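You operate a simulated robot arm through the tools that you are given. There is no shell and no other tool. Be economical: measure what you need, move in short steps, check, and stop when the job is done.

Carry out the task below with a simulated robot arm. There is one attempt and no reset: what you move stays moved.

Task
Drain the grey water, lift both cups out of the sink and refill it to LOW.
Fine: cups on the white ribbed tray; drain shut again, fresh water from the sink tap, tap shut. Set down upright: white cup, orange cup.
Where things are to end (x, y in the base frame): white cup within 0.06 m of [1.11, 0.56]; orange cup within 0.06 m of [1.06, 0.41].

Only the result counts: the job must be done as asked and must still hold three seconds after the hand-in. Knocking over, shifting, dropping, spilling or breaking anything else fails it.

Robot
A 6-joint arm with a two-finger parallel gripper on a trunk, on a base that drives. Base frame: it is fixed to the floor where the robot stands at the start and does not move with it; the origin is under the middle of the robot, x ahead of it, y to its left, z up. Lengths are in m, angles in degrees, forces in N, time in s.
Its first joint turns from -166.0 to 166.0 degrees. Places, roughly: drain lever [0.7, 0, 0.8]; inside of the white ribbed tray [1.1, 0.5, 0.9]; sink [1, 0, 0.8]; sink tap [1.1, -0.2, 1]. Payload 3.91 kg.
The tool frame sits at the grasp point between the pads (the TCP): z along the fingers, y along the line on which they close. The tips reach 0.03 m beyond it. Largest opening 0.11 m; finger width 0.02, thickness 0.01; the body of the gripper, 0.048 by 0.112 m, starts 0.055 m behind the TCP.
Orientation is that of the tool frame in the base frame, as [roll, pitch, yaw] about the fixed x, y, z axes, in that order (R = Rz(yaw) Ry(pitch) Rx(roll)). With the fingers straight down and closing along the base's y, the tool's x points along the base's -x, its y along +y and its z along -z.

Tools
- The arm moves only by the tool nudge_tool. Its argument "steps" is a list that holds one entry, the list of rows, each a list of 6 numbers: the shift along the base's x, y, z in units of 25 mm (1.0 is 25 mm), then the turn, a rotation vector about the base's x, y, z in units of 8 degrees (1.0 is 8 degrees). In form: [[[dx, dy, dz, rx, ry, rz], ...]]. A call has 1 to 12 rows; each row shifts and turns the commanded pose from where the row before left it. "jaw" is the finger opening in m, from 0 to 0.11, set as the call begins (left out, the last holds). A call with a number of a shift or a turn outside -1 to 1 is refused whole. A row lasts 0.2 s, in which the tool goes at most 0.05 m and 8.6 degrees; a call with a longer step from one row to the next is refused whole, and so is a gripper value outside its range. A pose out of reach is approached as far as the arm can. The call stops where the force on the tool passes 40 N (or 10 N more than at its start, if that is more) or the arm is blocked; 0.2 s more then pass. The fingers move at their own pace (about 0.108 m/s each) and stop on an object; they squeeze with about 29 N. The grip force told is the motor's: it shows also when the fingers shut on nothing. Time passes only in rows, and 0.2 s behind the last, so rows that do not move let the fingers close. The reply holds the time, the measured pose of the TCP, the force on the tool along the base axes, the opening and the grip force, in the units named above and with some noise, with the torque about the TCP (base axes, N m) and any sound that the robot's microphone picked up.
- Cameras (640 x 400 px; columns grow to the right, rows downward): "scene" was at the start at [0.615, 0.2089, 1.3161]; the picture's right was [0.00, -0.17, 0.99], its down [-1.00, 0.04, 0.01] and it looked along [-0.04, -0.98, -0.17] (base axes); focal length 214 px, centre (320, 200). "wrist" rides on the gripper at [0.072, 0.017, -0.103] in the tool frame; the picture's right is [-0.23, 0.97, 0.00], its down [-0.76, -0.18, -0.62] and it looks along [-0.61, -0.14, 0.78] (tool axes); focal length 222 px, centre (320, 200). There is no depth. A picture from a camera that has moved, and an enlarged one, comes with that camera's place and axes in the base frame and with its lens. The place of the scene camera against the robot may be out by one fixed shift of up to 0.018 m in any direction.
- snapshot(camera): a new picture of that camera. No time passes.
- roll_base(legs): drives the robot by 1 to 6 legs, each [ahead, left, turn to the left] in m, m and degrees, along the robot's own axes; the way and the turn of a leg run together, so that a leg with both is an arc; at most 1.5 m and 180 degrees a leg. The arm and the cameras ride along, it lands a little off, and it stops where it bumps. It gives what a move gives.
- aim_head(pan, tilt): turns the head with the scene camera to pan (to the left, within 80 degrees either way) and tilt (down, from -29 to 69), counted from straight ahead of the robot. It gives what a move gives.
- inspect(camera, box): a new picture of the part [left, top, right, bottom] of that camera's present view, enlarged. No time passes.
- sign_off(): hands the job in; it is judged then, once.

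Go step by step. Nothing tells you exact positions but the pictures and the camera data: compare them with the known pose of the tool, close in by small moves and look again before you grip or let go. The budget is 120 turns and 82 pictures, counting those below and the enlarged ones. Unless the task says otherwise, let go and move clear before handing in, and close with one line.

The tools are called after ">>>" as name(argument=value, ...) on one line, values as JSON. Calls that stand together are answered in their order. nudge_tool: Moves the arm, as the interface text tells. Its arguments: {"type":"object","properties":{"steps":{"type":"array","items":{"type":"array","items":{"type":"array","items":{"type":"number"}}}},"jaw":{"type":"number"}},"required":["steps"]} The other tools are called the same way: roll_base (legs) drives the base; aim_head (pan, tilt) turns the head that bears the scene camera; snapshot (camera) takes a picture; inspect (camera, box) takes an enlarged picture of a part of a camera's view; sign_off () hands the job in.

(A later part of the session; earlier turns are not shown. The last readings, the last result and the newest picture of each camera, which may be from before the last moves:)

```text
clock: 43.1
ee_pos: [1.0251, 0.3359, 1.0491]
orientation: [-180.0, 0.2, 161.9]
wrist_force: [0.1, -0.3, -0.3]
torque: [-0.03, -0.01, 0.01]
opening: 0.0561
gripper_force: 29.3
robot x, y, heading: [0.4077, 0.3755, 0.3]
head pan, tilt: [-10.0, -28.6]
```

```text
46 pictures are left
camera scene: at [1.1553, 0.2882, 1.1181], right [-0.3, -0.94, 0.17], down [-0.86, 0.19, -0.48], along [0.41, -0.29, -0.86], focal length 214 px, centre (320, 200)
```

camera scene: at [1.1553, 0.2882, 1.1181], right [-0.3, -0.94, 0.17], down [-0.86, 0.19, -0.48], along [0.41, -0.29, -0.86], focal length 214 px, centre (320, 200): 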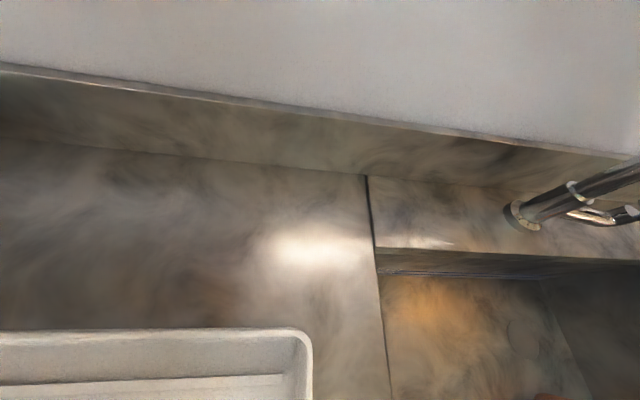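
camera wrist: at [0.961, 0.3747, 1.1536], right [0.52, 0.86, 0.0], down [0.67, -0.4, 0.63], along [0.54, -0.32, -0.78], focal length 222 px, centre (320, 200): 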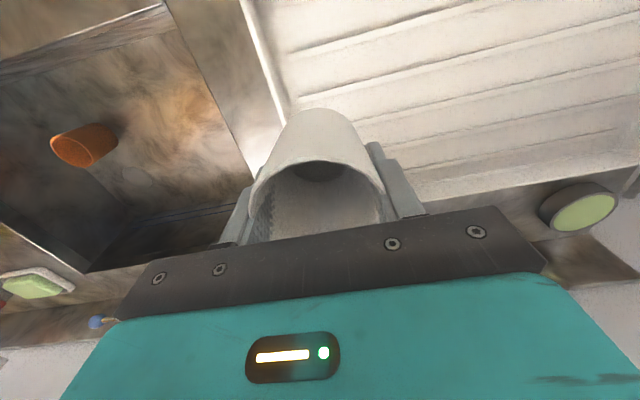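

The cup hangs upright over the sink/tray border. I continue to above (1.11,0.56) and descend somewhat.

>>> nudge_tool(steps=[[[0.34, 0.9, 0, 0, 0, 0], [0.34, 0.9, 0, 0, 0, 0], [0.34, 0.9, 0, 0, 0, 0], [0.34, 0.9, 0, 0, 0, 0], [0.34, 0.9, 0, 0, 0, 0], [0.34, 0.9, 0, 0, 0, 0], [0.34, 0.9, 0, 0, 0, 0], [0.34, 0.9, 0, 0, 0, 0], [0.34, 0.9, 0, 0, 0, 0], [0.34, 0.9, -0.6, 0, 0, 0], [0, 0, -0.6, 0, 0, 0]]])

>>> snapshot(camera="wrist")

```text
clock: 45.5
ee_pos: [1.109, 0.563, 1.0207]
orientation: [-180.0, 0.2, 161.9]
wrist_force: [-1.1, -0.7, 0.1]
torque: [-0.03, -0.02, -0.01]
opening: 0.056
gripper_force: 29.0
robot x, y, heading: [0.408, 0.3798, 0.1]
head pan, tilt: [-10.0, -28.6]
```

```text
45 pictures are left
camera wrist: at [1.046, 0.6, 1.1244], right [0.52, 0.86, 0.0], down [0.67, -0.4, 0.63], along [0.54, -0.32, -0.78], focal length 222 px, centre (320, 200)
```

wrist: 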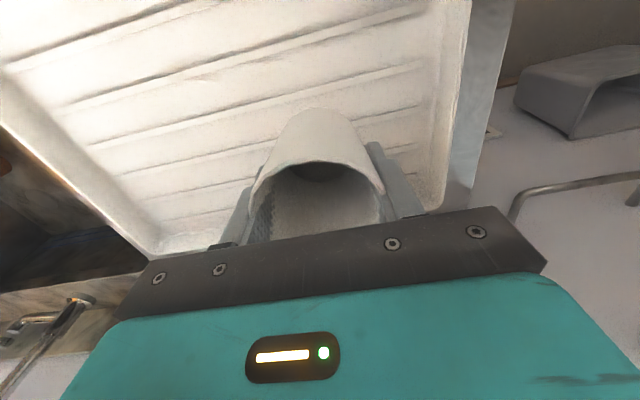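

Inside the tray outline. I lower slowly to find the contact.

>>> nudge_tool(steps=[[[0, 0, -0.3, 0, 0, 0], [0, 0, -0.3, 0, 0, 0], [0, 0, -0.3, 0, 0, 0], [0, 0, -0.3, 0, 0, 0], [0, 0, -0.3, 0, 0, 0], [0, 0, -0.3, 0, 0, 0]]])

>>> snapshot(camera="wrist")

```text
clock: 47.0
ee_pos: [1.1097, 0.5632, 0.9753]
orientation: [-180.0, 0.3, 162.0]
wrist_force: [0.6, 0.2, -0.4]
torque: [-0.03, 0.01, -0.02]
opening: 0.056
gripper_force: 28.7
robot x, y, heading: [0.4104, 0.3777, 0.1]
head pan, tilt: [-10.0, -28.6]
```

```text
44 pictures are left
camera wrist: at [1.046, 0.601, 1.0794], right [0.52, 0.86, 0.0], down [0.67, -0.4, 0.63], along [0.54, -0.32, -0.78], focal length 222 px, centre (320, 200)
```

wrist: 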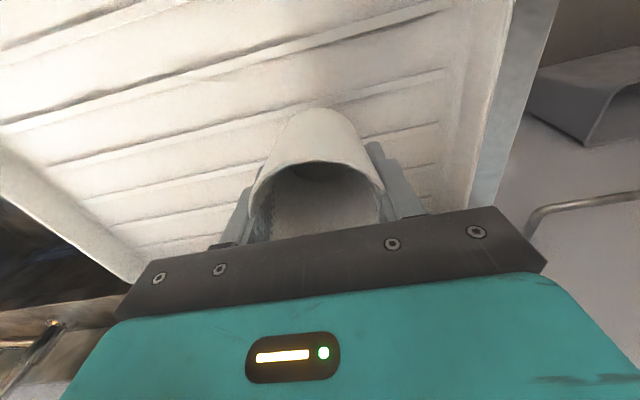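

>>> nudge_tool(steps=[[[0, 0, -0.2, 0, 0, 0], [0, 0, -0.2, 0, 0, 0], [0, 0, -0.2, 0, 0, 0]]])

```text
clock: 47.8
ee_pos: [1.1095, 0.561, 0.9609]
orientation: [180.0, 0.3, 162.0]
wrist_force: [0.6, 0.7, -0.2]
torque: [-0.04, 0.02, -0.02]
opening: 0.056
gripper_force: 29.1
robot x, y, heading: [0.4101, 0.3755, 0.1]
head pan, tilt: [-10.0, -28.6]
```

No contact yet at TCP z=0.961; I go on in small steps.

>>> nudge_tool(steps=[[[0, 0, -0.15, 0, 0, 0], [0, 0, -0.15, 0, 0, 0], [0, 0, -0.15, 0, 0, 0]]])

```text
clock: 48.5
ee_pos: [1.1106, 0.5624, 0.9483]
orientation: [-180.0, 0.2, 162.0]
wrist_force: [-0.4, 0.4, 0.3]
torque: [0.0, 0.01, 0.02]
opening: 0.0559
gripper_force: 29.2
robot x, y, heading: [0.4065, 0.3763, -0.2]
head pan, tilt: [-10.0, -28.6]
```

>>> nudge_tool(steps=[[[0, 0, -0.15, 0, 0, 0], [0, 0, -0.15, 0, 0, 0], [0, 0, -0.15, 0, 0, 0]]])

>>> snapshot(camera="wrist")

```text
clock: 49.4
ee_pos: [1.1089, 0.5624, 0.9383]
orientation: [179.9, 0.4, 162.0]
wrist_force: [2.6, -1.1, 22.9]
torque: [0.02, 0.07, -0.11]
opening: 0.0558
gripper_force: 29.0
robot x, y, heading: [0.4091, 0.3777, -0.1]
head pan, tilt: [-10.0, -28.6]
```

```text
43 pictures are left
camera wrist: at [1.0456, 0.601, 1.0431], right [0.52, 0.86, 0.0], down [0.67, -0.4, 0.63], along [0.54, -0.32, -0.78], focal length 222 px, centre (320, 200)
```

wrist: 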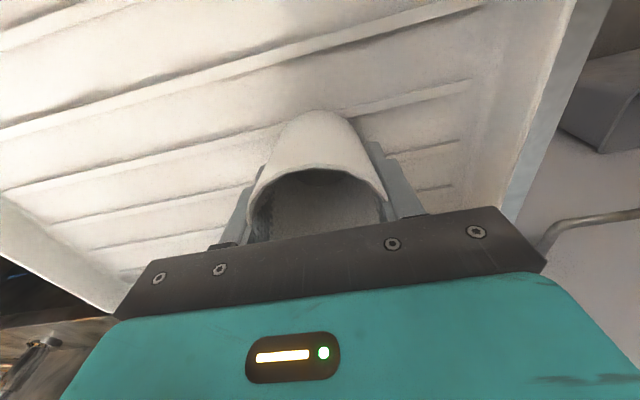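

Contact (23 N) at TCP z≈0.938. I ease up 2 mm, open, and rise straight.

>>> nudge_tool(steps=[[[0, 0, 0.08, 0, 0, 0]]])

>>> nudge_tool(steps=[[[0, 0, 0, 0, 0, 0], [0, 0, 0, 0, 0, 0], [0, 0, 0.5, 0, 0, 0], [0, 0, 1, 0, 0, 0], [0, 0, 1, 0, 0, 0], [0, 0, 1, 0, 0, 0], [0, 0, 1, 0, 0, 0], [0, 0, 1, 0, 0, 0]]], jaw=0.1)

>>> snapshot(camera="wrist")

```text
clock: 49.8
ee_pos: [1.1101, 0.5619, 0.9397]
orientation: [-179.8, 0.2, 162.1]
wrist_force: [-2.1, 0.8, 6.0]
torque: [0.06, 0.01, 0.05]
opening: 0.0558
gripper_force: 29.0
robot x, y, heading: [0.4087, 0.3732, 0.0]
head pan, tilt: [-10.0, -28.6]
```

```text
clock: 51.5
ee_pos: [1.1099, 0.5621, 1.0758]
orientation: [180.0, 0.2, 162.0]
wrist_force: [0.1, -0.1, -0.5]
torque: [-0.03, 0.03, 0.0]
opening: 0.1001
gripper_force: 0.0
robot x, y, heading: [0.4082, 0.3795, 0.1]
head pan, tilt: [-10.0, -28.6]
```

```text
42 pictures are left
camera wrist: at [1.0461, 0.6006, 1.18], right [0.52, 0.86, 0.0], down [0.67, -0.4, 0.63], along [0.54, -0.32, -0.78], focal length 222 px, centre (320, 200)
```

wrist: 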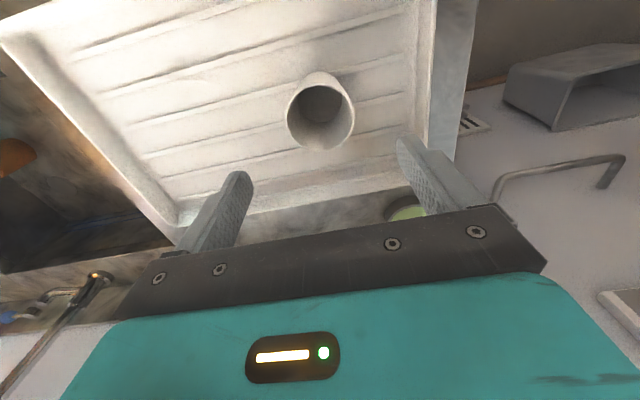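

White cup stands upright in the tray at about (1.11,0.56). Now to the orange cup (≈(0.886,−0.114)); I go around in front of the spout (smaller depth) to keep the head clear of it.

>>> nudge_tool(steps=[[[-0.96, -0.856, 0, 0, 0, 0], [-0.96, -0.856, 0, 0, 0, 0], [-0.96, -0.856, 0, 0, 0, 0], [-0.96, -0.856, 0, 0, 0, 0], [-0.96, -0.856, 0, 0, 0, 0], [-0.96, -0.856, 0, 0, 0, 0], [-0.96, -0.856, 0, 0, 0, 0], [-0.96, -0.856, 0, 0, 0, 0], [-0.96, -0.856, 0, 0, 0, 0], [-0.96, -0.856, 0, 0, 0, 0]]])

>>> nudge_tool(steps=[[[-0.316, -0.974, 0, 0, 0, 0], [-0.316, -0.974, 0, 0, 0, 0], [-0.316, -0.974, 0, 0, 0, 0], [-0.316, -0.974, 0, 0, 0, 0], [-0.316, -0.974, 0, 0, 0, 0], [-0.316, -0.974, 0, 0, 0, 0], [-0.316, -0.974, 0, 0, 0, 0], [-0.316, -0.974, 0, 0, 0, 0], [-0.316, -0.974, 0, 0, 0, 0]]])

>>> nudge_tool(steps=[[[-0.316, -0.974, 0, 0, 0, 0], [-0.316, -0.974, 0, 0, 0, 0], [-0.316, -0.974, 0, 0, 0, 0], [-0.316, -0.974, 0, 0, 0, 0], [-0.316, -0.974, 0, 0, 0, 0], [-0.316, -0.974, 0, 0, 0, 0], [-0.316, -0.974, 0, 0, 0, 0], [-0.316, -0.974, 0, 0, 0, 0]]], jaw=0.11)

>>> snapshot(camera="scene")

>>> snapshot(camera="wrist")

```text
clock: 53.8
ee_pos: [0.8707, 0.3463, 1.0771]
orientation: [-180.0, 0.2, 162.1]
wrist_force: [0.2, 0.0, -0.6]
torque: [0.0, -0.01, 0.01]
opening: 0.1
gripper_force: 0.0
robot x, y, heading: [0.4097, 0.3836, 0.1]
head pan, tilt: [-10.0, -28.6]
```

```text
clock: 55.8
ee_pos: [0.7986, 0.1284, 1.0783]
orientation: [180.0, 0.3, 162.1]
wrist_force: [-0.8, -0.4, 0.9]
torque: [-0.02, 0.01, 0.01]
opening: 0.0999
gripper_force: 0.0
robot x, y, heading: [0.4082, 0.3748, -0.2]
head pan, tilt: [-10.0, -28.6]
```

```text
clock: 57.5
ee_pos: [0.7373, -0.0647, 1.0786]
orientation: [-179.9, 0.3, 162.1]
wrist_force: [-0.8, 1.0, 1.5]
torque: [-0.07, -0.01, -0.03]
opening: 0.1099
gripper_force: 0.0
robot x, y, heading: [0.406, 0.3775, 0.1]
head pan, tilt: [-10.0, -28.6]
```

```text
41 pictures are left
camera scene: at [0.8669, -0.1127, 1.1463], right [-0.3, -0.94, 0.17], down [-0.86, 0.19, -0.48], along [0.41, -0.29, -0.86], focal length 214 px, centre (320, 200)
```

scene: 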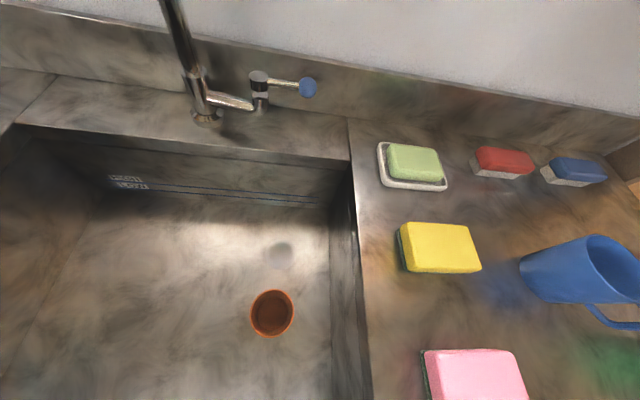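

```text
40 pictures are left
camera wrist: at [0.6727, -0.0263, 1.1817], right [0.52, 0.86, 0.0], down [0.67, -0.4, 0.63], along [0.54, -0.32, -0.78], focal length 222 px, centre (320, 200)
```

wrist: 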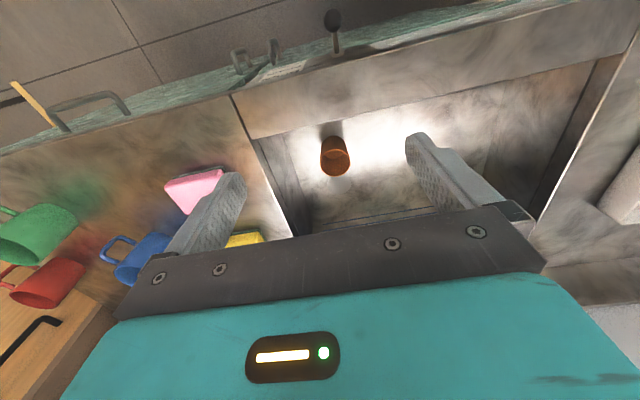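

The wrist view confirms orange at (0.886,−0.116). I move over it and descend to re-measure.

>>> nudge_tool(steps=[[[0.99, -0.34, 0, 0, 0, 0], [0.99, -0.34, 0, 0, 0, 0], [0.99, -0.34, 0, 0, 0, 0], [0.99, -0.34, 0, 0, 0, 0], [0.99, -0.34, 0, 0, 0, 0], [0.99, -0.34, 0, 0, 0, 0], [0, 0, -0.9, 0, 0, 0], [0, 0, -0.9, 0, 0, 0], [0, 0, -0.9, 0, 0, 0], [0, 0, -0.9, 0, 0, 0], [0, 0, -0.9, 0, 0, 0], [0, 0, -0.9, 0, 0, 0]]])

>>> snapshot(camera="wrist")

```text
clock: 60.1
ee_pos: [0.8858, -0.1172, 0.9422]
orientation: [-179.9, 0.4, 162.1]
wrist_force: [-0.1, -0.4, 0.5]
torque: [0.0, -0.01, 0.0]
opening: 0.1098
gripper_force: 0.0
robot x, y, heading: [0.4087, 0.379, 0.4]
head pan, tilt: [-10.0, -28.6]
```

```text
39 pictures are left
camera wrist: at [0.8213, -0.0779, 1.0459], right [0.52, 0.86, 0.0], down [0.67, -0.4, 0.63], along [0.54, -0.32, -0.78], focal length 222 px, centre (320, 200)
```

wrist: 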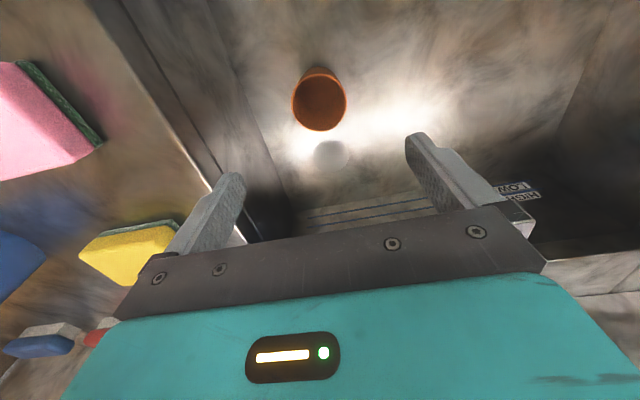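

Centred. I descend to z≈0.748 around the orange cup and close.

>>> nudge_tool(steps=[[[0, 0.06, -0.8, 0, 0, 0], [0, 0, -0.8, 0, 0, 0], [0, 0, -0.8, 0, 0, 0], [0, 0, -0.8, 0, 0, 0], [0, 0, -0.8, 0, 0, 0], [0, 0, -0.8, 0, 0, 0], [0, 0, -0.75, 0, 0, 0], [0, 0, -0.75, 0, 0, 0], [0, 0, -0.75, 0, 0, 0], [0, 0, -0.7, 0, 0, 0]]])

>>> snapshot(camera="wrist")

```text
clock: 62.4
ee_pos: [0.8854, -0.1146, 0.7479]
orientation: [-180.0, 0.4, 162.0]
wrist_force: [-0.4, 0.1, 0.1]
torque: [-0.04, -0.04, 0.01]
opening: 0.1103
gripper_force: 0.0
robot x, y, heading: [0.406, 0.3755, 0.1]
head pan, tilt: [-10.0, -28.6]
```

```text
38 pictures are left
camera wrist: at [0.8201, -0.0756, 0.8522], right [0.52, 0.86, 0.0], down [0.67, -0.4, 0.63], along [0.54, -0.32, -0.78], focal length 222 px, centre (320, 200)
```

wrist: 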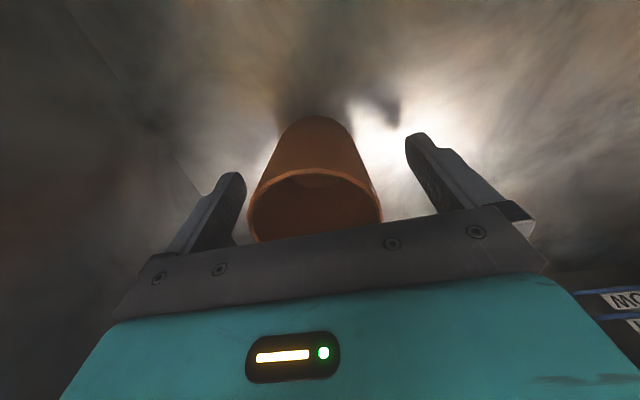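

The cup is between the fingers. I close and lift straight up.

>>> nudge_tool(steps=[[[0, 0, 0, 0, 0, 0], [0, 0, 0, 0, 0, 0], [0, 0, 0, 0, 0, 0]]], jaw=0)

>>> nudge_tool(steps=[[[0, 0, 0.5, 0, 0, 0], [0, 0, 1, 0, 0, 0], [0, 0, 1, 0, 0, 0], [0, 0, 1, 0, 0, 0], [0, 0, 1, 0, 0, 0], [0, 0, 1, 0, 0, 0], [0, 0, 1, 0, 0, 0], [0, 0, 1, 0, 0, 0], [0, 0, 1, 0, 0, 0], [0, 0, 1, 0, 0, 0], [0, 0, 1, 0, 0, 0], [0, 0, 1, 0, 0, 0]]])

>>> nudge_tool(steps=[[[0, 0, 0.9, 0, 0, 0], [-0.99, 0.32, 0, 0, 0, 0], [-0.99, 0.32, 0, 0, 0, 0], [-0.99, 0.32, 0, 0, 0, 0], [-0.99, 0.32, 0, 0, 0, 0], [-0.99, 0.32, 0, 0, 0, 0], [-0.99, 0.32, 0, 0, 0, 0]]])

>>> snapshot(camera="wrist")

```text
clock: 63.1
ee_pos: [0.884, -0.1143, 0.7481]
orientation: [-180.0, 0.3, 162.0]
wrist_force: [0.2, 0.2, -0.8]
torque: [0.02, 0.01, 0.01]
opening: 0.0571
gripper_force: 29.6
robot x, y, heading: [0.4042, 0.3761, -0.1]
head pan, tilt: [-10.0, -28.6]
```

```text
clock: 65.8
ee_pos: [0.8849, -0.1137, 1.0379]
orientation: [-180.0, 0.2, 162.0]
wrist_force: [0.5, -1.1, 0.0]
torque: [0.04, 0.02, -0.04]
opening: 0.0568
gripper_force: 29.4
robot x, y, heading: [0.4057, 0.3769, 0.0]
head pan, tilt: [-10.0, -28.6]
```

```text
clock: 67.3
ee_pos: [0.7372, -0.0655, 1.0574]
orientation: [179.9, 0.2, 162.1]
wrist_force: [-0.3, -0.1, -1.7]
torque: [0.04, 0.04, -0.02]
opening: 0.0564
gripper_force: 29.3
robot x, y, heading: [0.4089, 0.3776, -0.1]
head pan, tilt: [-10.0, -28.6]
```

```text
37 pictures are left
camera wrist: at [0.673, -0.0267, 1.1609], right [0.52, 0.86, 0.0], down [0.67, -0.4, 0.63], along [0.54, -0.32, -0.78], focal length 222 px, centre (320, 200)
```

wrist: 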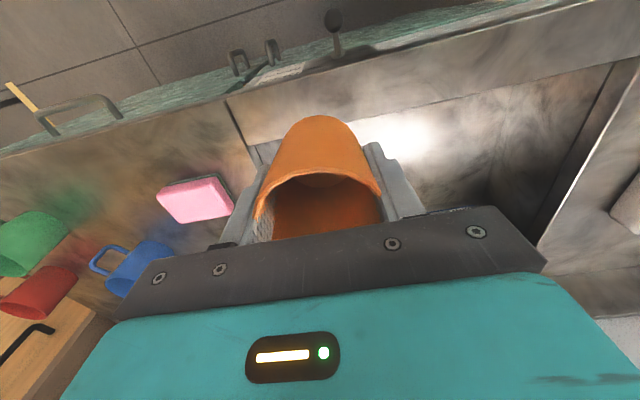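

Orange is held securely. I carry it back around the spout to above (1.06,0.41).

>>> nudge_tool(steps=[[[0.313, 0.97, 0, 0, 0, 0], [0.313, 0.97, 0, 0, 0, 0], [0.313, 0.97, 0, 0, 0, 0], [0.313, 0.97, 0, 0, 0, 0], [0.313, 0.97, 0, 0, 0, 0], [0.313, 0.97, 0, 0, 0, 0], [0.313, 0.97, 0, 0, 0, 0], [0.313, 0.97, 0, 0, 0, 0], [0.313, 0.97, 0, 0, 0, 0]]])

>>> nudge_tool(steps=[[[0.313, 0.97, 0, 0, 0, 0], [0.313, 0.97, 0, 0, 0, 0], [0.313, 0.97, 0, 0, 0, 0], [0.313, 0.97, 0, 0, 0, 0], [0.313, 0.97, 0, 0, 0, 0], [0.313, 0.97, 0, 0, 0, 0], [0.313, 0.97, 0, 0, 0, 0], [0.313, 0.97, 0, 0, 0, 0]]])

>>> nudge_tool(steps=[[[0.95, 0.32, 0, 0, 0, 0], [0.95, 0.32, 0, 0, 0, 0], [0.95, 0.32, 0, 0, 0, 0], [0.95, 0.32, 0, 0, 0, 0], [0.95, 0.32, 0, 0, 0, 0], [0.95, 0.32, 0, 0, 0, 0], [0.95, 0.32, 0, 0, 0, 0], [0.95, 0.32, 0, 0, 0, 0]]])

>>> snapshot(camera="wrist")

```text
clock: 69.3
ee_pos: [0.8088, 0.1519, 1.0582]
orientation: [-180.0, 0.2, 162.0]
wrist_force: [-0.2, 0.7, 0.2]
torque: [-0.02, 0.01, -0.02]
opening: 0.0561
gripper_force: 29.0
robot x, y, heading: [0.4104, 0.3785, 0.1]
head pan, tilt: [-10.0, -28.6]
```

```text
clock: 71.2
ee_pos: [0.8704, 0.3464, 1.0584]
orientation: [180.0, 0.3, 162.1]
wrist_force: [1.3, -1.1, -0.9]
torque: [0.02, 0.0, -0.03]
opening: 0.0561
gripper_force: 29.2
robot x, y, heading: [0.4045, 0.3778, 0.1]
head pan, tilt: [-10.0, -28.6]
```

```text
clock: 73.0
ee_pos: [1.0596, 0.4082, 1.0586]
orientation: [179.9, 0.2, 162.0]
wrist_force: [-0.2, 0.6, -0.2]
torque: [-0.01, 0.01, -0.04]
opening: 0.0558
gripper_force: 28.7
robot x, y, heading: [0.41, 0.378, 0.3]
head pan, tilt: [-10.0, -28.6]
```

```text
36 pictures are left
camera wrist: at [0.9949, 0.446, 1.1629], right [0.52, 0.86, 0.0], down [0.67, -0.4, 0.63], along [0.54, -0.32, -0.78], focal length 222 px, centre (320, 200)
```

wrist: 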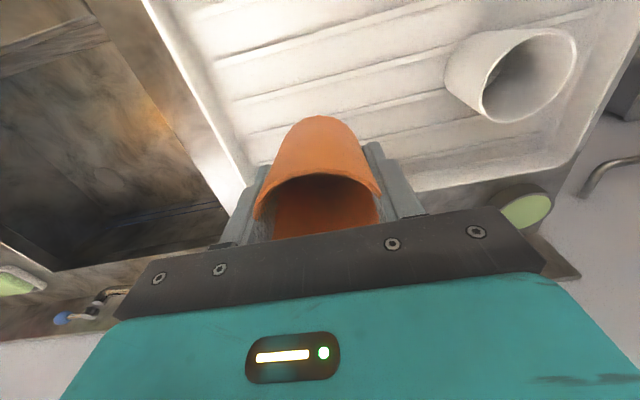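

Over a clear tray spot. I lower to just above contact, then slowly.

>>> nudge_tool(steps=[[[0, 0, -0.6, 0, 0, 0], [0, 0, -0.6, 0, 0, 0], [0, 0, -0.6, 0, 0, 0], [0, 0, -0.6, 0, 0, 0], [0, 0, -0.6, 0, 0, 0], [0, 0, -0.6, 0, 0, 0], [0, 0, -0.4, 0, 0, 0], [0, 0, -0.3, 0, 0, 0]]])

>>> nudge_tool(steps=[[[0, 0, -0.12, 0, 0, 0], [0, 0, -0.12, 0, 0, 0]]])

```text
clock: 74.8
ee_pos: [1.06, 0.4078, 0.9502]
orientation: [-180.0, 0.3, 162.0]
wrist_force: [0.0, -0.3, -0.7]
torque: [0.02, 0.0, -0.02]
opening: 0.0558
gripper_force: 29.0
robot x, y, heading: [0.4112, 0.3755, 0.0]
head pan, tilt: [-10.0, -28.6]
```

```text
clock: 75.3
ee_pos: [1.0592, 0.4081, 0.9452]
orientation: [-180.0, 0.2, 162.0]
wrist_force: [0.3, 0.9, 0.1]
torque: [-0.02, 0.02, -0.01]
opening: 0.056
gripper_force: 29.0
robot x, y, heading: [0.4058, 0.3791, 0.1]
head pan, tilt: [-10.0, -28.6]
```

>>> nudge_tool(steps=[[[0, 0, -0.12, 0, 0, 0], [0, 0, -0.1, 0, 0, 0]]])

```text
clock: 76.0
ee_pos: [1.0583, 0.4088, 0.9394]
orientation: [179.9, 0.4, 162.0]
wrist_force: [0.9, -2.4, 23.4]
torque: [0.03, -0.02, -0.03]
opening: 0.0559
gripper_force: 29.1
robot x, y, heading: [0.4061, 0.3734, -0.0]
head pan, tilt: [-10.0, -28.6]
```

Contact. I ease up 2 mm, open, and rise.

>>> nudge_tool(steps=[[[0, 0, 0.08, 0, 0, 0]]])

>>> nudge_tool(steps=[[[0, 0, 0, 0, 0, 0], [0, 0, 0, 0, 0, 0], [0, 0, 0.5, 0, 0, 0], [0, 0, 1, 0, 0, 0], [0, 0, 1, 0, 0, 0], [0, 0, 1, 0, 0, 0], [0, 0, 1, 0, 0, 0], [0, 0, 1, 0, 0, 0]]], jaw=0.1)

>>> snapshot(camera="wrist")

```text
clock: 76.3
ee_pos: [1.0585, 0.4084, 0.9404]
orientation: [-179.9, 0.2, 162.0]
wrist_force: [1.1, -2.1, 4.9]
torque: [0.01, -0.07, -0.02]
opening: 0.0561
gripper_force: 29.0
robot x, y, heading: [0.4022, 0.3753, 0.2]
head pan, tilt: [-10.0, -28.6]
```

```text
clock: 78.2
ee_pos: [1.0585, 0.4088, 1.0807]
orientation: [180.0, 0.2, 162.1]
wrist_force: [-0.1, 1.3, 0.9]
torque: [0.0, -0.03, 0.01]
opening: 0.0999
gripper_force: 0.1
robot x, y, heading: [0.4088, 0.3762, 0.1]
head pan, tilt: [-10.0, -28.6]
```

```text
35 pictures are left
camera wrist: at [0.995, 0.4478, 1.1838], right [0.52, 0.86, 0.0], down [0.67, -0.4, 0.63], along [0.54, -0.32, -0.78], focal length 222 px, centre (320, 200)
```

wrist: 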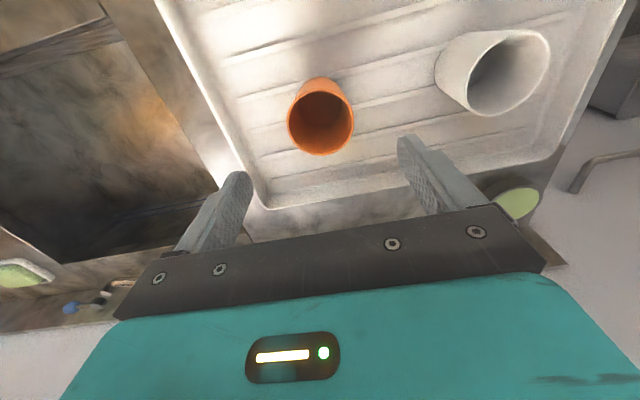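

Both cups stand upright in the tray. Next: shut the drain. I drive back to about (−0.08,0) with the arm raised, then look at the lever.

>>> roll_base(legs=[[-0.36, 0, 0], [-0.13, -0.378, 0]])

>>> nudge_tool(steps=[[[-0.3, 0.1, -0.6, -0.296, -0.91, 0], [-0.3, 0.1, -0.6, -0.296, -0.91, 0], [-0.3, 0.1, -0.6, -0.296, -0.91, 0], [0, 0, -0.6, -0.296, -0.91, 0], [0, 0, -0.6, -0.296, -0.91, 0], [0, 0, -0.6, -0.296, -0.91, 0], [0, 0, -0.6, -0.296, -0.91, 0], [0, 0, -0.6, -0.296, -0.91, 0], [0, 0, -0.6, -0.296, -0.91, 0]]], jaw=0)

>>> snapshot(camera="wrist")

```text
clock: 82.5
ee_pos: [0.5747, 0.0312, 1.0797]
orientation: [-180.0, 0.2, 161.8]
wrist_force: [-0.4, 0.1, -0.6]
torque: [0.01, 0.0, -0.04]
opening: 0.0998
gripper_force: 0.1
robot x, y, heading: [-0.0759, 0.0012, -0.1]
head pan, tilt: [-10.0, -28.6]
```

```text
clock: 84.5
ee_pos: [0.5529, 0.0388, 0.9445]
orientation: [179.8, 69.0, 161.8]
wrist_force: [-0.5, 1.1, 0.3]
torque: [0.02, -0.01, 0.01]
opening: 0.0
gripper_force: 29.0
robot x, y, heading: [-0.0741, 0.0017, 0.0]
head pan, tilt: [-10.0, -28.6]
```

```text
34 pictures are left
camera wrist: at [0.4409, 0.0928, 0.9144], right [0.38, 0.9, 0.21], down [-0.35, -0.07, 0.93], along [0.86, -0.43, 0.29], focal length 222 px, centre (320, 200)
```

wrist: 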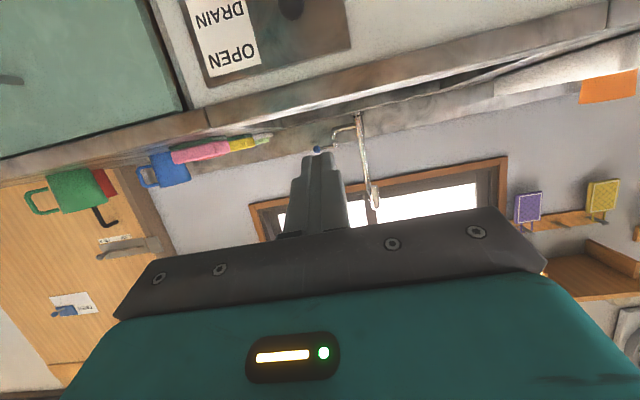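

The ball is up at about (0.668,−0.007,0.80). I bring the closed fingers above it.

>>> nudge_tool(steps=[[[0.83, -0.33, -0.8, 0, 0, 0], [0.83, -0.33, -0.8, 0, 0, 0], [0.83, -0.33, -0.8, 0, 0, 0], [0.83, -0.33, -0.8, 0, 0, 0], [0.83, -0.33, -0.8, 0, 0, 0]]])

>>> snapshot(camera="wrist")

```text
clock: 85.7
ee_pos: [0.6556, -0.0032, 0.8442]
orientation: [179.9, 69.3, 161.7]
wrist_force: [0.3, 0.3, 0.2]
torque: [0.01, 0.0, 0.0]
opening: 0.0
gripper_force: 29.0
robot x, y, heading: [-0.077, -0.0016, -0.0]
head pan, tilt: [-10.0, -28.6]
```

```text
33 pictures are left
camera wrist: at [0.545, 0.0514, 0.8141], right [0.38, 0.9, 0.21], down [-0.35, -0.07, 0.93], along [0.86, -0.43, 0.29], focal length 222 px, centre (320, 200)
```

wrist: 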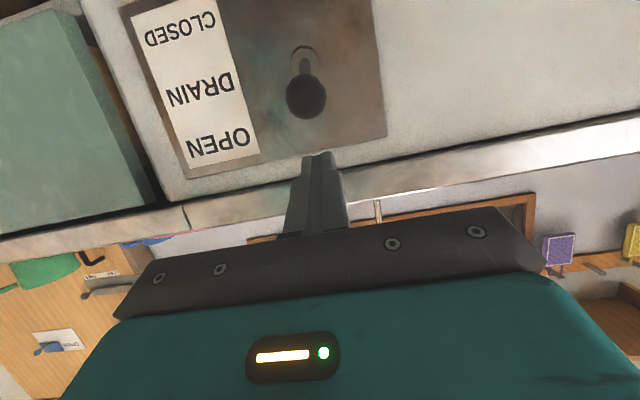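

The ball is right below the fingertips. I push it down.

>>> nudge_tool(steps=[[[0, 0, -0.5, 0, 0, 0], [0, 0, -0.5, 0, 0, 0], [0, 0, -0.5, 0, 0, 0], [0, 0, -0.5, 0, 0, 0], [0, 0, -0.5, 0, 0, 0], [0, 0, -0.5, 0, 0, 0], [0, 0, -0.4, 0, 0, 0]]])

>>> snapshot(camera="wrist")

```text
clock: 87.3
ee_pos: [0.6556, -0.0038, 0.7614]
orientation: [179.9, 69.2, 161.8]
wrist_force: [0.1, -0.4, 12.9]
torque: [-0.1, -0.28, 0.13]
opening: 0.0
gripper_force: 28.9
robot x, y, heading: [-0.0733, 0.0021, 0.2]
head pan, tilt: [-10.0, -28.6]
```

```text
32 pictures are left
camera wrist: at [0.5453, 0.0504, 0.7311], right [0.38, 0.9, 0.21], down [-0.35, -0.07, 0.93], along [0.86, -0.43, 0.29], focal length 222 px, centre (320, 200)
```

wrist: 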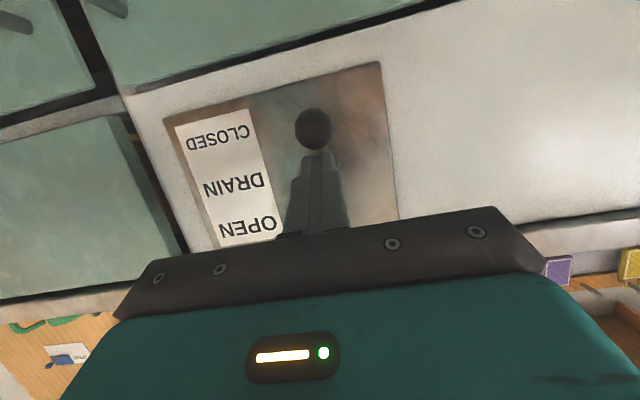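

The ball is near CLOSED with 13 N. I push a bit more to its stop, then retreat and look.

>>> nudge_tool(steps=[[[0, 0, -0.15, 0, 0, 0], [0, 0, -0.15, 0, 0, 0], [0, 0, -0.15, 0, 0, 0]]])

>>> nudge_tool(steps=[[[-0.4, 0.13, 0.8, 0, 0, 0], [-0.8, 0.26, 0.8, 0, 0, 0]]])

>>> snapshot(camera="wrist")

```text
clock: 87.8
ee_pos: [0.6569, -0.0038, 0.7612]
orientation: [179.6, 69.9, 161.4]
wrist_force: [-4.0, 0.2, 16.6]
torque: [-0.09, -0.24, -0.1]
opening: 0.0
gripper_force: 28.9
robot x, y, heading: [-0.0752, -0.0023, -0.0]
head pan, tilt: [-10.0, -28.6]
stopped in row 2: the force on the tool passed its limit at 46 N (the readings are from after the stop); the commanded pose is now the measured one
```

```text
clock: 88.4
ee_pos: [0.6292, 0.0068, 0.7999]
orientation: [179.7, 69.5, 161.6]
wrist_force: [0.3, -0.3, -0.8]
torque: [0.0, 0.0, 0.0]
opening: 0.0001
gripper_force: 28.8
robot x, y, heading: [-0.0801, -0.0006, -0.1]
head pan, tilt: [-10.0, -28.6]
```

```text
31 pictures are left
camera wrist: at [0.5175, 0.0603, 0.7684], right [0.38, 0.9, 0.21], down [-0.36, -0.07, 0.93], along [0.85, -0.43, 0.3], focal length 222 px, centre (320, 200)
```

wrist: 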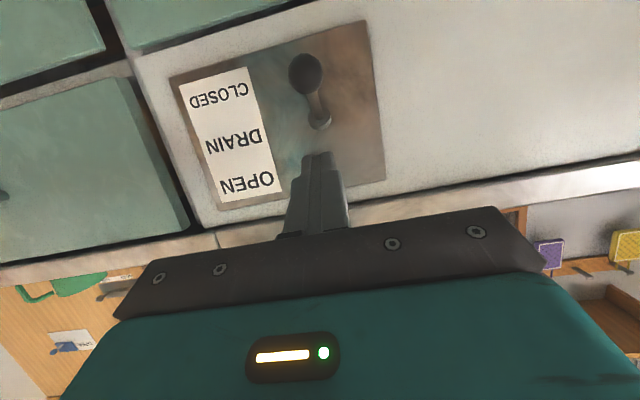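

The drain is shut again (ball back at z≈0.73, end stop felt). Tap knob triangulates to ≈(1.12,−0.215,0.97), its pivot ≈(1.14,−0.155,0.975), handle pointing right. I retract upward, tool down, and yaw by −90° so the fingers close along the counter depth.

>>> nudge_tool(steps=[[[-0.95, 0.31, 0.3, 0, 0, 0], [-0.95, 0.31, 1, 0, 0, 0], [-0.6, 0.2, 1, 0, 0, 0], [-0.6, 0.2, 1, 0.296, 0.91, 0], [0, 0, 1, 0.296, 0.91, 0], [0, 0, 1, 0.296, 0.91, 0], [0, 0, 1, 0.296, 0.91, 0], [0, 0, 1, 0.296, 0.91, 0], [0, 0, 1, 0.296, 0.91, 0], [0, 0, 1, 0.296, 0.91, 0], [0, 0, 1, 0.296, 0.91, 0], [0, 0, 1, 0.296, 0.91, 0]]])

>>> nudge_tool(steps=[[[0, 0, 0.5, 0, 0, -0.94], [0, 0, 0.5, 0, 0, -0.94], [0, 0, 0.5, 0, 0, -0.94], [0, 0, 0.5, 0, 0, -0.94], [0, 0, 0.5, 0, 0, -0.94], [0, 0, 0, 0, 0, -0.94], [0, 0, 0, 0, 0, -0.94], [0, 0, 0, 0, 0, -0.94], [0, 0, 0, 0, 0, -0.94], [0, 0, 0, 0, 0, -0.94], [0, 0, 0, 0, 0, -0.94], [0, 0, 0, 0, 0, -0.94]]], jaw=0.06)

```text
clock: 91.0
ee_pos: [0.5489, 0.031, 1.0832]
orientation: [-180.0, 0.6, 161.9]
wrist_force: [-1.1, -1.0, -0.5]
torque: [-0.01, -0.01, -0.03]
opening: 0.0001
gripper_force: 28.5
robot x, y, heading: [-0.0742, -0.0, 0.1]
head pan, tilt: [-10.0, -28.6]
```

```text
clock: 93.6
ee_pos: [0.5501, 0.0316, 1.1438]
orientation: [-179.9, 0.7, 71.4]
wrist_force: [-0.1, 0.2, 0.6]
torque: [0.03, -0.02, -0.01]
opening: 0.0599
gripper_force: 0.1
robot x, y, heading: [-0.0736, -0.0001, 0.2]
head pan, tilt: [-10.0, -28.6]
```

I shift the tool right and back relative to the base, then drive the base to ≈(0.33,0.09) and look.

>>> nudge_tool(steps=[[[-1, -1, 0, 0, 0, 0], [-1, -1, 0, 0, 0, 0], [-1, -1, 0, 0, 0, 0], [-1, -1, 0, 0, 0, 0], [-1, -1, 0, 0, 0, 0], [-1, -1, 0, 0, 0, 0]]])

>>> roll_base(legs=[[0.404, 0.09, 0]])

>>> snapshot(camera="wrist")

>>> snapshot(camera="scene")

```text
clock: 95.0
ee_pos: [0.3997, -0.1184, 1.144]
orientation: [-179.8, 0.7, 71.6]
wrist_force: [1.1, -0.1, 0.1]
torque: [0.02, 0.02, 0.01]
opening: 0.06
gripper_force: 0.1
robot x, y, heading: [-0.0739, 0.003, -0.1]
head pan, tilt: [-10.0, -28.6]
```

```text
clock: 97.6
ee_pos: [0.8081, -0.0205, 1.1442]
orientation: [-179.9, 0.7, 72.1]
wrist_force: [0.2, 0.4, 0.2]
torque: [0.0, 0.0, 0.01]
opening: 0.06
gripper_force: 0.0
robot x, y, heading: [0.329, 0.0911, 0.6]
head pan, tilt: [-10.0, -28.6]
```

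```text
30 pictures are left
camera wrist: at [0.8465, 0.0447, 1.2487], right [0.86, -0.51, 0.0], down [-0.4, -0.66, 0.63], along [-0.32, -0.54, -0.77], focal length 222 px, centre (320, 200)
```

wrist: 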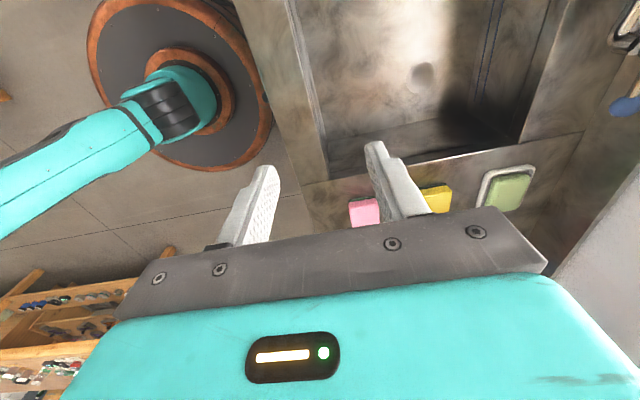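

```text
29 pictures are left
camera scene: at [0.7422, -0.1495, 1.215], right [-0.94, 0.3, 0.17], down [0.19, 0.86, -0.48], along [-0.3, -0.42, -0.86], focal length 214 px, centre (320, 200)
```

scene: 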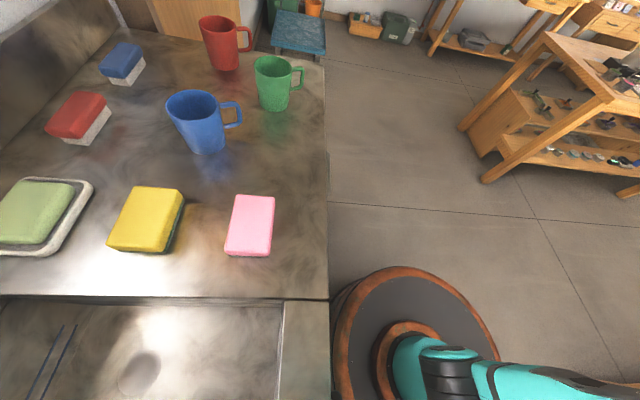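

The wrist view agrees: knob ≈(1.122,−0.213,0.97). I approach along the right side of the spout, at height.

>>> nudge_tool(steps=[[[0.915, -0.82, 0, 0, 0, 0], [0.915, -0.82, 0, 0, 0, 0], [0.915, -0.82, 0, 0, 0, 0], [0.915, -0.82, 0, 0, 0, 0], [0.915, -0.82, 0, 0, 0, 0], [0.915, -0.82, 0, 0, 0, 0], [0.915, -0.82, 0, 0, 0, 0], [0.915, -0.82, 0, 0, 0, 0]]])

>>> snapshot(camera="wrist")

```text
clock: 99.4
ee_pos: [0.9905, -0.1861, 1.1467]
orientation: [-179.9, 0.7, 72.2]
wrist_force: [-1.0, 0.4, 1.5]
torque: [-0.07, -0.05, -0.01]
opening: 0.0603
gripper_force: 0.0
robot x, y, heading: [0.3304, 0.0905, 0.5]
head pan, tilt: [-10.0, -28.6]
```

```text
28 pictures are left
camera wrist: at [1.0294, -0.1204, 1.2498], right [0.86, -0.51, 0.0], down [-0.4, -0.66, 0.63], along [-0.32, -0.54, -0.77], focal length 222 px, centre (320, 200)
```

wrist: 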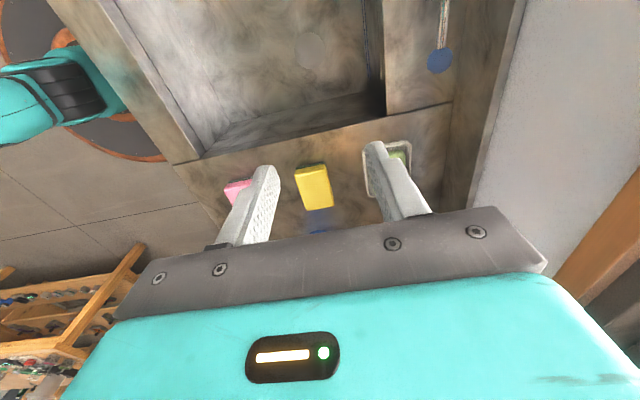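

Knob at (1.122,−0.215,0.97); the window frame is close above, so I tilt the tool 24° (top leaning toward the robot) and go to a standoff above the knob.

>>> nudge_tool(steps=[[[0, 0, 0, -0.309, -0.951, 0], [0, 0, 0, -0.309, -0.951, 0], [0, 0, 0, -0.309, -0.951, 0], [0.94, -0.17, -0.94, 0, 0, 0], [0.94, -0.17, -0.94, 0, 0, 0], [0.94, -0.17, -0.94, 0, 0, 0], [0.94, -0.17, -0.94, 0, 0, 0]]], jaw=0.055)

>>> snapshot(camera="wrist")

```text
clock: 101.0
ee_pos: [1.0839, -0.2024, 1.0522]
orientation: [156.1, 0.6, 72.0]
wrist_force: [-0.2, -0.4, 0.6]
torque: [-0.02, -0.03, 0.0]
opening: 0.055
gripper_force: 0.0
robot x, y, heading: [0.3296, 0.0939, 0.6]
head pan, tilt: [-10.0, -28.6]
```

```text
27 pictures are left
camera wrist: at [1.082, -0.1236, 1.1529], right [0.78, -0.49, 0.4], down [-0.63, -0.59, 0.51], along [-0.01, -0.64, -0.76], focal length 222 px, centre (320, 200)
```

wrist: 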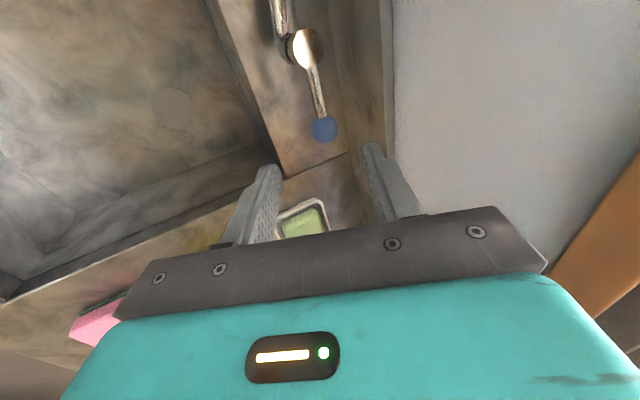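

Aligned: knob (1.123,−0.216), pivot (1.14,−0.155). I advance along the tool axis onto the knob.

>>> nudge_tool(steps=[[[0.44, -0.16, -0.96, 0, 0, 0], [0.44, -0.16, -0.96, 0, 0, 0], [0.44, -0.16, -0.96, 0, 0, 0]]])

>>> snapshot(camera="wrist")

```text
clock: 101.8
ee_pos: [1.1178, -0.215, 0.981]
orientation: [156.0, 0.6, 71.9]
wrist_force: [-0.7, 0.4, 0.3]
torque: [-0.01, -0.02, -0.04]
opening: 0.0548
gripper_force: 0.1
robot x, y, heading: [0.33, 0.0956, 0.5]
head pan, tilt: [-10.0, -28.6]
```

```text
26 pictures are left
camera wrist: at [1.1159, -0.1357, 1.0822], right [0.78, -0.49, 0.4], down [-0.63, -0.59, 0.51], along [-0.01, -0.64, -0.76], focal length 222 px, centre (320, 200)
```

wrist: 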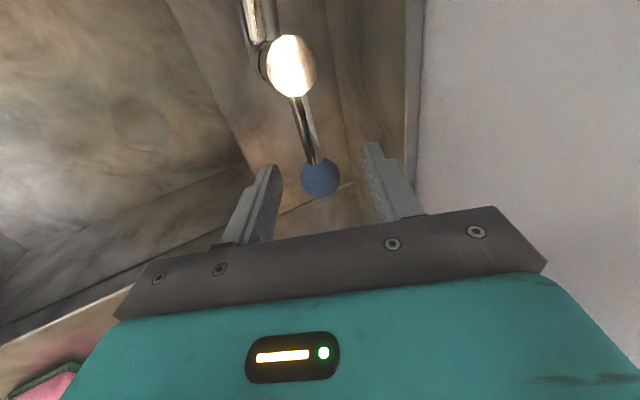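

The knob is between the finger tips. I close on it.

>>> nudge_tool(steps=[[[0.05, 0, -0.2, 0, 0, 0], [0, 0, 0, 0, 0, 0], [0, 0, 0, 0, 0, 0]]], jaw=0)

>>> snapshot(camera="wrist")

```text
clock: 102.6
ee_pos: [1.1186, -0.214, 0.9768]
orientation: [155.9, 0.6, 71.8]
wrist_force: [0.7, -7.1, 24.4]
torque: [-0.44, -0.06, -0.19]
opening: 0.0248
gripper_force: 44.7
robot x, y, heading: [0.3317, 0.0918, 0.6]
head pan, tilt: [-10.0, -28.6]
```

```text
25 pictures are left
camera wrist: at [1.1167, -0.1353, 1.0786], right [0.78, -0.49, 0.4], down [-0.63, -0.59, 0.51], along [-0.01, -0.65, -0.76], focal length 222 px, centre (320, 200)
```

wrist: 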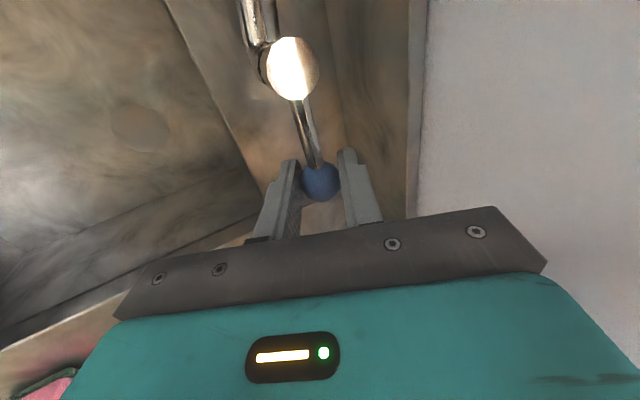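

Knob gripped. I try turning the handle ~20° toward the robot, and listen.

>>> nudge_tool(steps=[[[-0.285, 0.115, 0, 0, 0, -0.87], [-0.27, 0.146, 0, 0, 0, -0.87], [-0.25, 0.18, 0, 0, 0, -0.87]]])

>>> snapshot(camera="wrist")

```text
clock: 103.4
ee_pos: [1.0988, -0.2003, 0.9761]
orientation: [155.8, 0.7, 51.1]
wrist_force: [8.5, 6.6, 37.0]
torque: [-0.33, -0.11, -0.05]
opening: 0.0243
gripper_force: 44.9
robot x, y, heading: [0.3286, 0.0935, 0.7]
head pan, tilt: [-10.0, -28.6]
```

```text
24 pictures are left
camera wrist: at [1.1247, -0.1264, 1.0777], right [0.55, -0.73, 0.4], down [-0.8, -0.33, 0.51], along [-0.24, -0.6, -0.76], focal length 222 px, centre (320, 200)
```

wrist: 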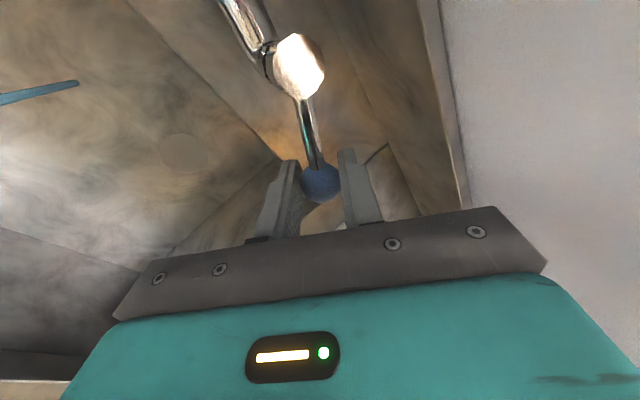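

A blue water stream appears at the left: this way opens. I let it run about 1.2 s and look again.

>>> nudge_tool(steps=[[[0, 0, 0, 0, 0, 0], [0, 0, 0, 0, 0, 0], [0, 0, 0, 0, 0, 0], [0, 0, 0, 0, 0, 0], [0, 0, 0, 0, 0, 0]]])

>>> snapshot(camera="wrist")

>>> snapshot(camera="scene")

```text
clock: 104.6
ee_pos: [1.0991, -0.2016, 0.9756]
orientation: [156.0, 0.7, 50.9]
wrist_force: [11.7, 17.3, 30.8]
torque: [0.1, -0.28, 0.19]
opening: 0.0249
gripper_force: 45.2
robot x, y, heading: [0.3319, 0.0937, 0.3]
head pan, tilt: [-10.0, -28.6]
```

```text
23 pictures are left
camera wrist: at [1.1248, -0.1269, 1.0768], right [0.55, -0.73, 0.4], down [-0.8, -0.33, 0.51], along [-0.24, -0.6, -0.76], focal length 222 px, centre (320, 200)
```

wrist: 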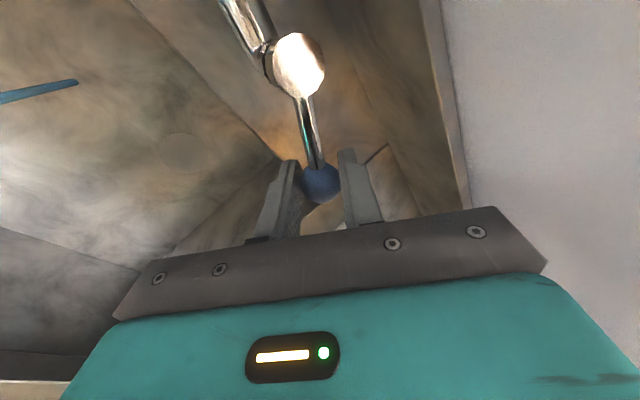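

```text
22 pictures are left
camera scene: at [0.9678, -0.2847, 1.0349], right [-0.76, 0.61, -0.24], down [0.64, 0.6, -0.48], along [-0.14, -0.51, -0.85], focal length 214 px, centre (320, 200)
```

scene: 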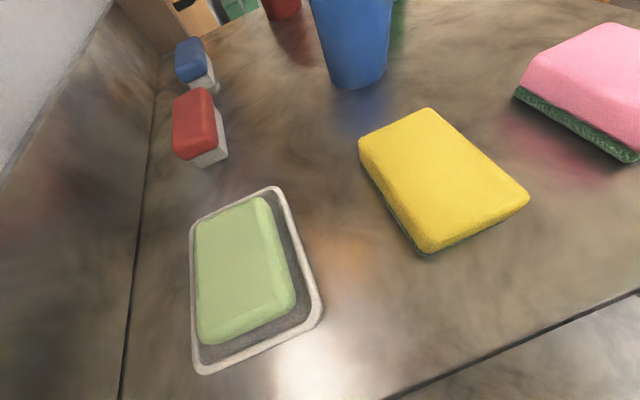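

Water runs; no obvious level rise yet. I aim the head back over the sink to watch the marks while keeping hold of the knob.

>>> aim_head(pan=-50, tilt=35)

>>> snapshot(camera="scene")

```text
clock: 105.9
ee_pos: [1.098, -0.2021, 0.9756]
orientation: [156.0, 0.7, 51.1]
wrist_force: [14.2, 20.4, 22.3]
torque: [0.34, -0.31, 0.33]
opening: 0.0248
gripper_force: 44.7
robot x, y, heading: [0.3329, 0.0918, 0.6]
head pan, tilt: [-50.0, 35.0]
```

```text
21 pictures are left
camera scene: at [0.9857, -0.1759, 1.0193], right [-0.7, 0.57, 0.44], down [0.71, 0.48, 0.5], along [0.08, 0.66, -0.74], focal length 214 px, centre (320, 200)
```

scene: 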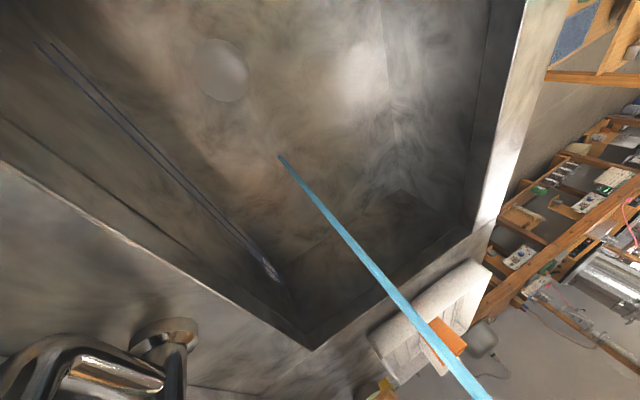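

An excellent view: stream, back wall with both lines. I enlarge to see whether water covers the floor.

>>> inspect(camera="scene", box=[20, 20, 340, 320])

```text
1.33 times, centred on (180, 170) of scene
camera zoom: at [0.9857, -0.1759, 1.0193], right [-0.7, 0.57, 0.44], down [0.71, 0.48, 0.5], along [0.08, 0.66, -0.74], focal length 286 px, centre (507, 240)
```

zoom: 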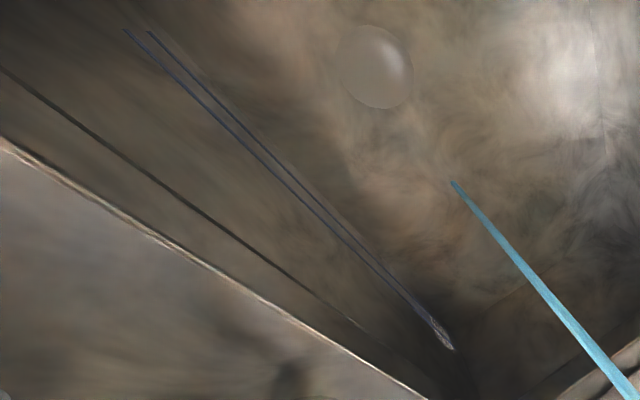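

The stream's lower end marks the surface. I wait 2.4 s and compare.

>>> nudge_tool(steps=[[[0, 0, 0, 0, 0, 0], [0, 0, 0, 0, 0, 0], [0, 0, 0, 0, 0, 0], [0, 0, 0, 0, 0, 0], [0, 0, 0, 0, 0, 0], [0, 0, 0, 0, 0, 0], [0, 0, 0, 0, 0, 0], [0, 0, 0, 0, 0, 0], [0, 0, 0, 0, 0, 0], [0, 0, 0, 0, 0, 0], [0, 0, 0, 0, 0, 0]]])

>>> inspect(camera="scene", box=[20, 20, 340, 320])

```text
clock: 108.3
ee_pos: [1.0992, -0.2018, 0.9744]
orientation: [156.1, 0.7, 51.0]
wrist_force: [14.4, 17.8, 16.0]
torque: [0.14, -0.17, 0.18]
opening: 0.025
gripper_force: 44.8
robot x, y, heading: [0.3299, 0.0959, 0.7]
head pan, tilt: [-50.0, 35.0]
```

```text
1.33 times, centred on (180, 170) of scene
camera zoom: at [0.9858, -0.1762, 1.0192], right [-0.69, 0.57, 0.44], down [0.72, 0.48, 0.5], along [0.08, 0.66, -0.74], focal length 286 px, centre (507, 240)
```

zoom: 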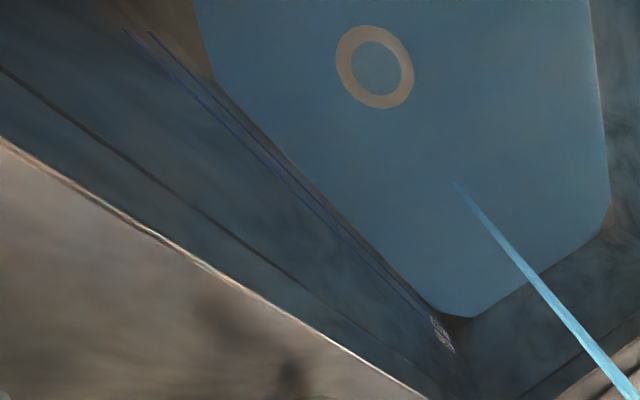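

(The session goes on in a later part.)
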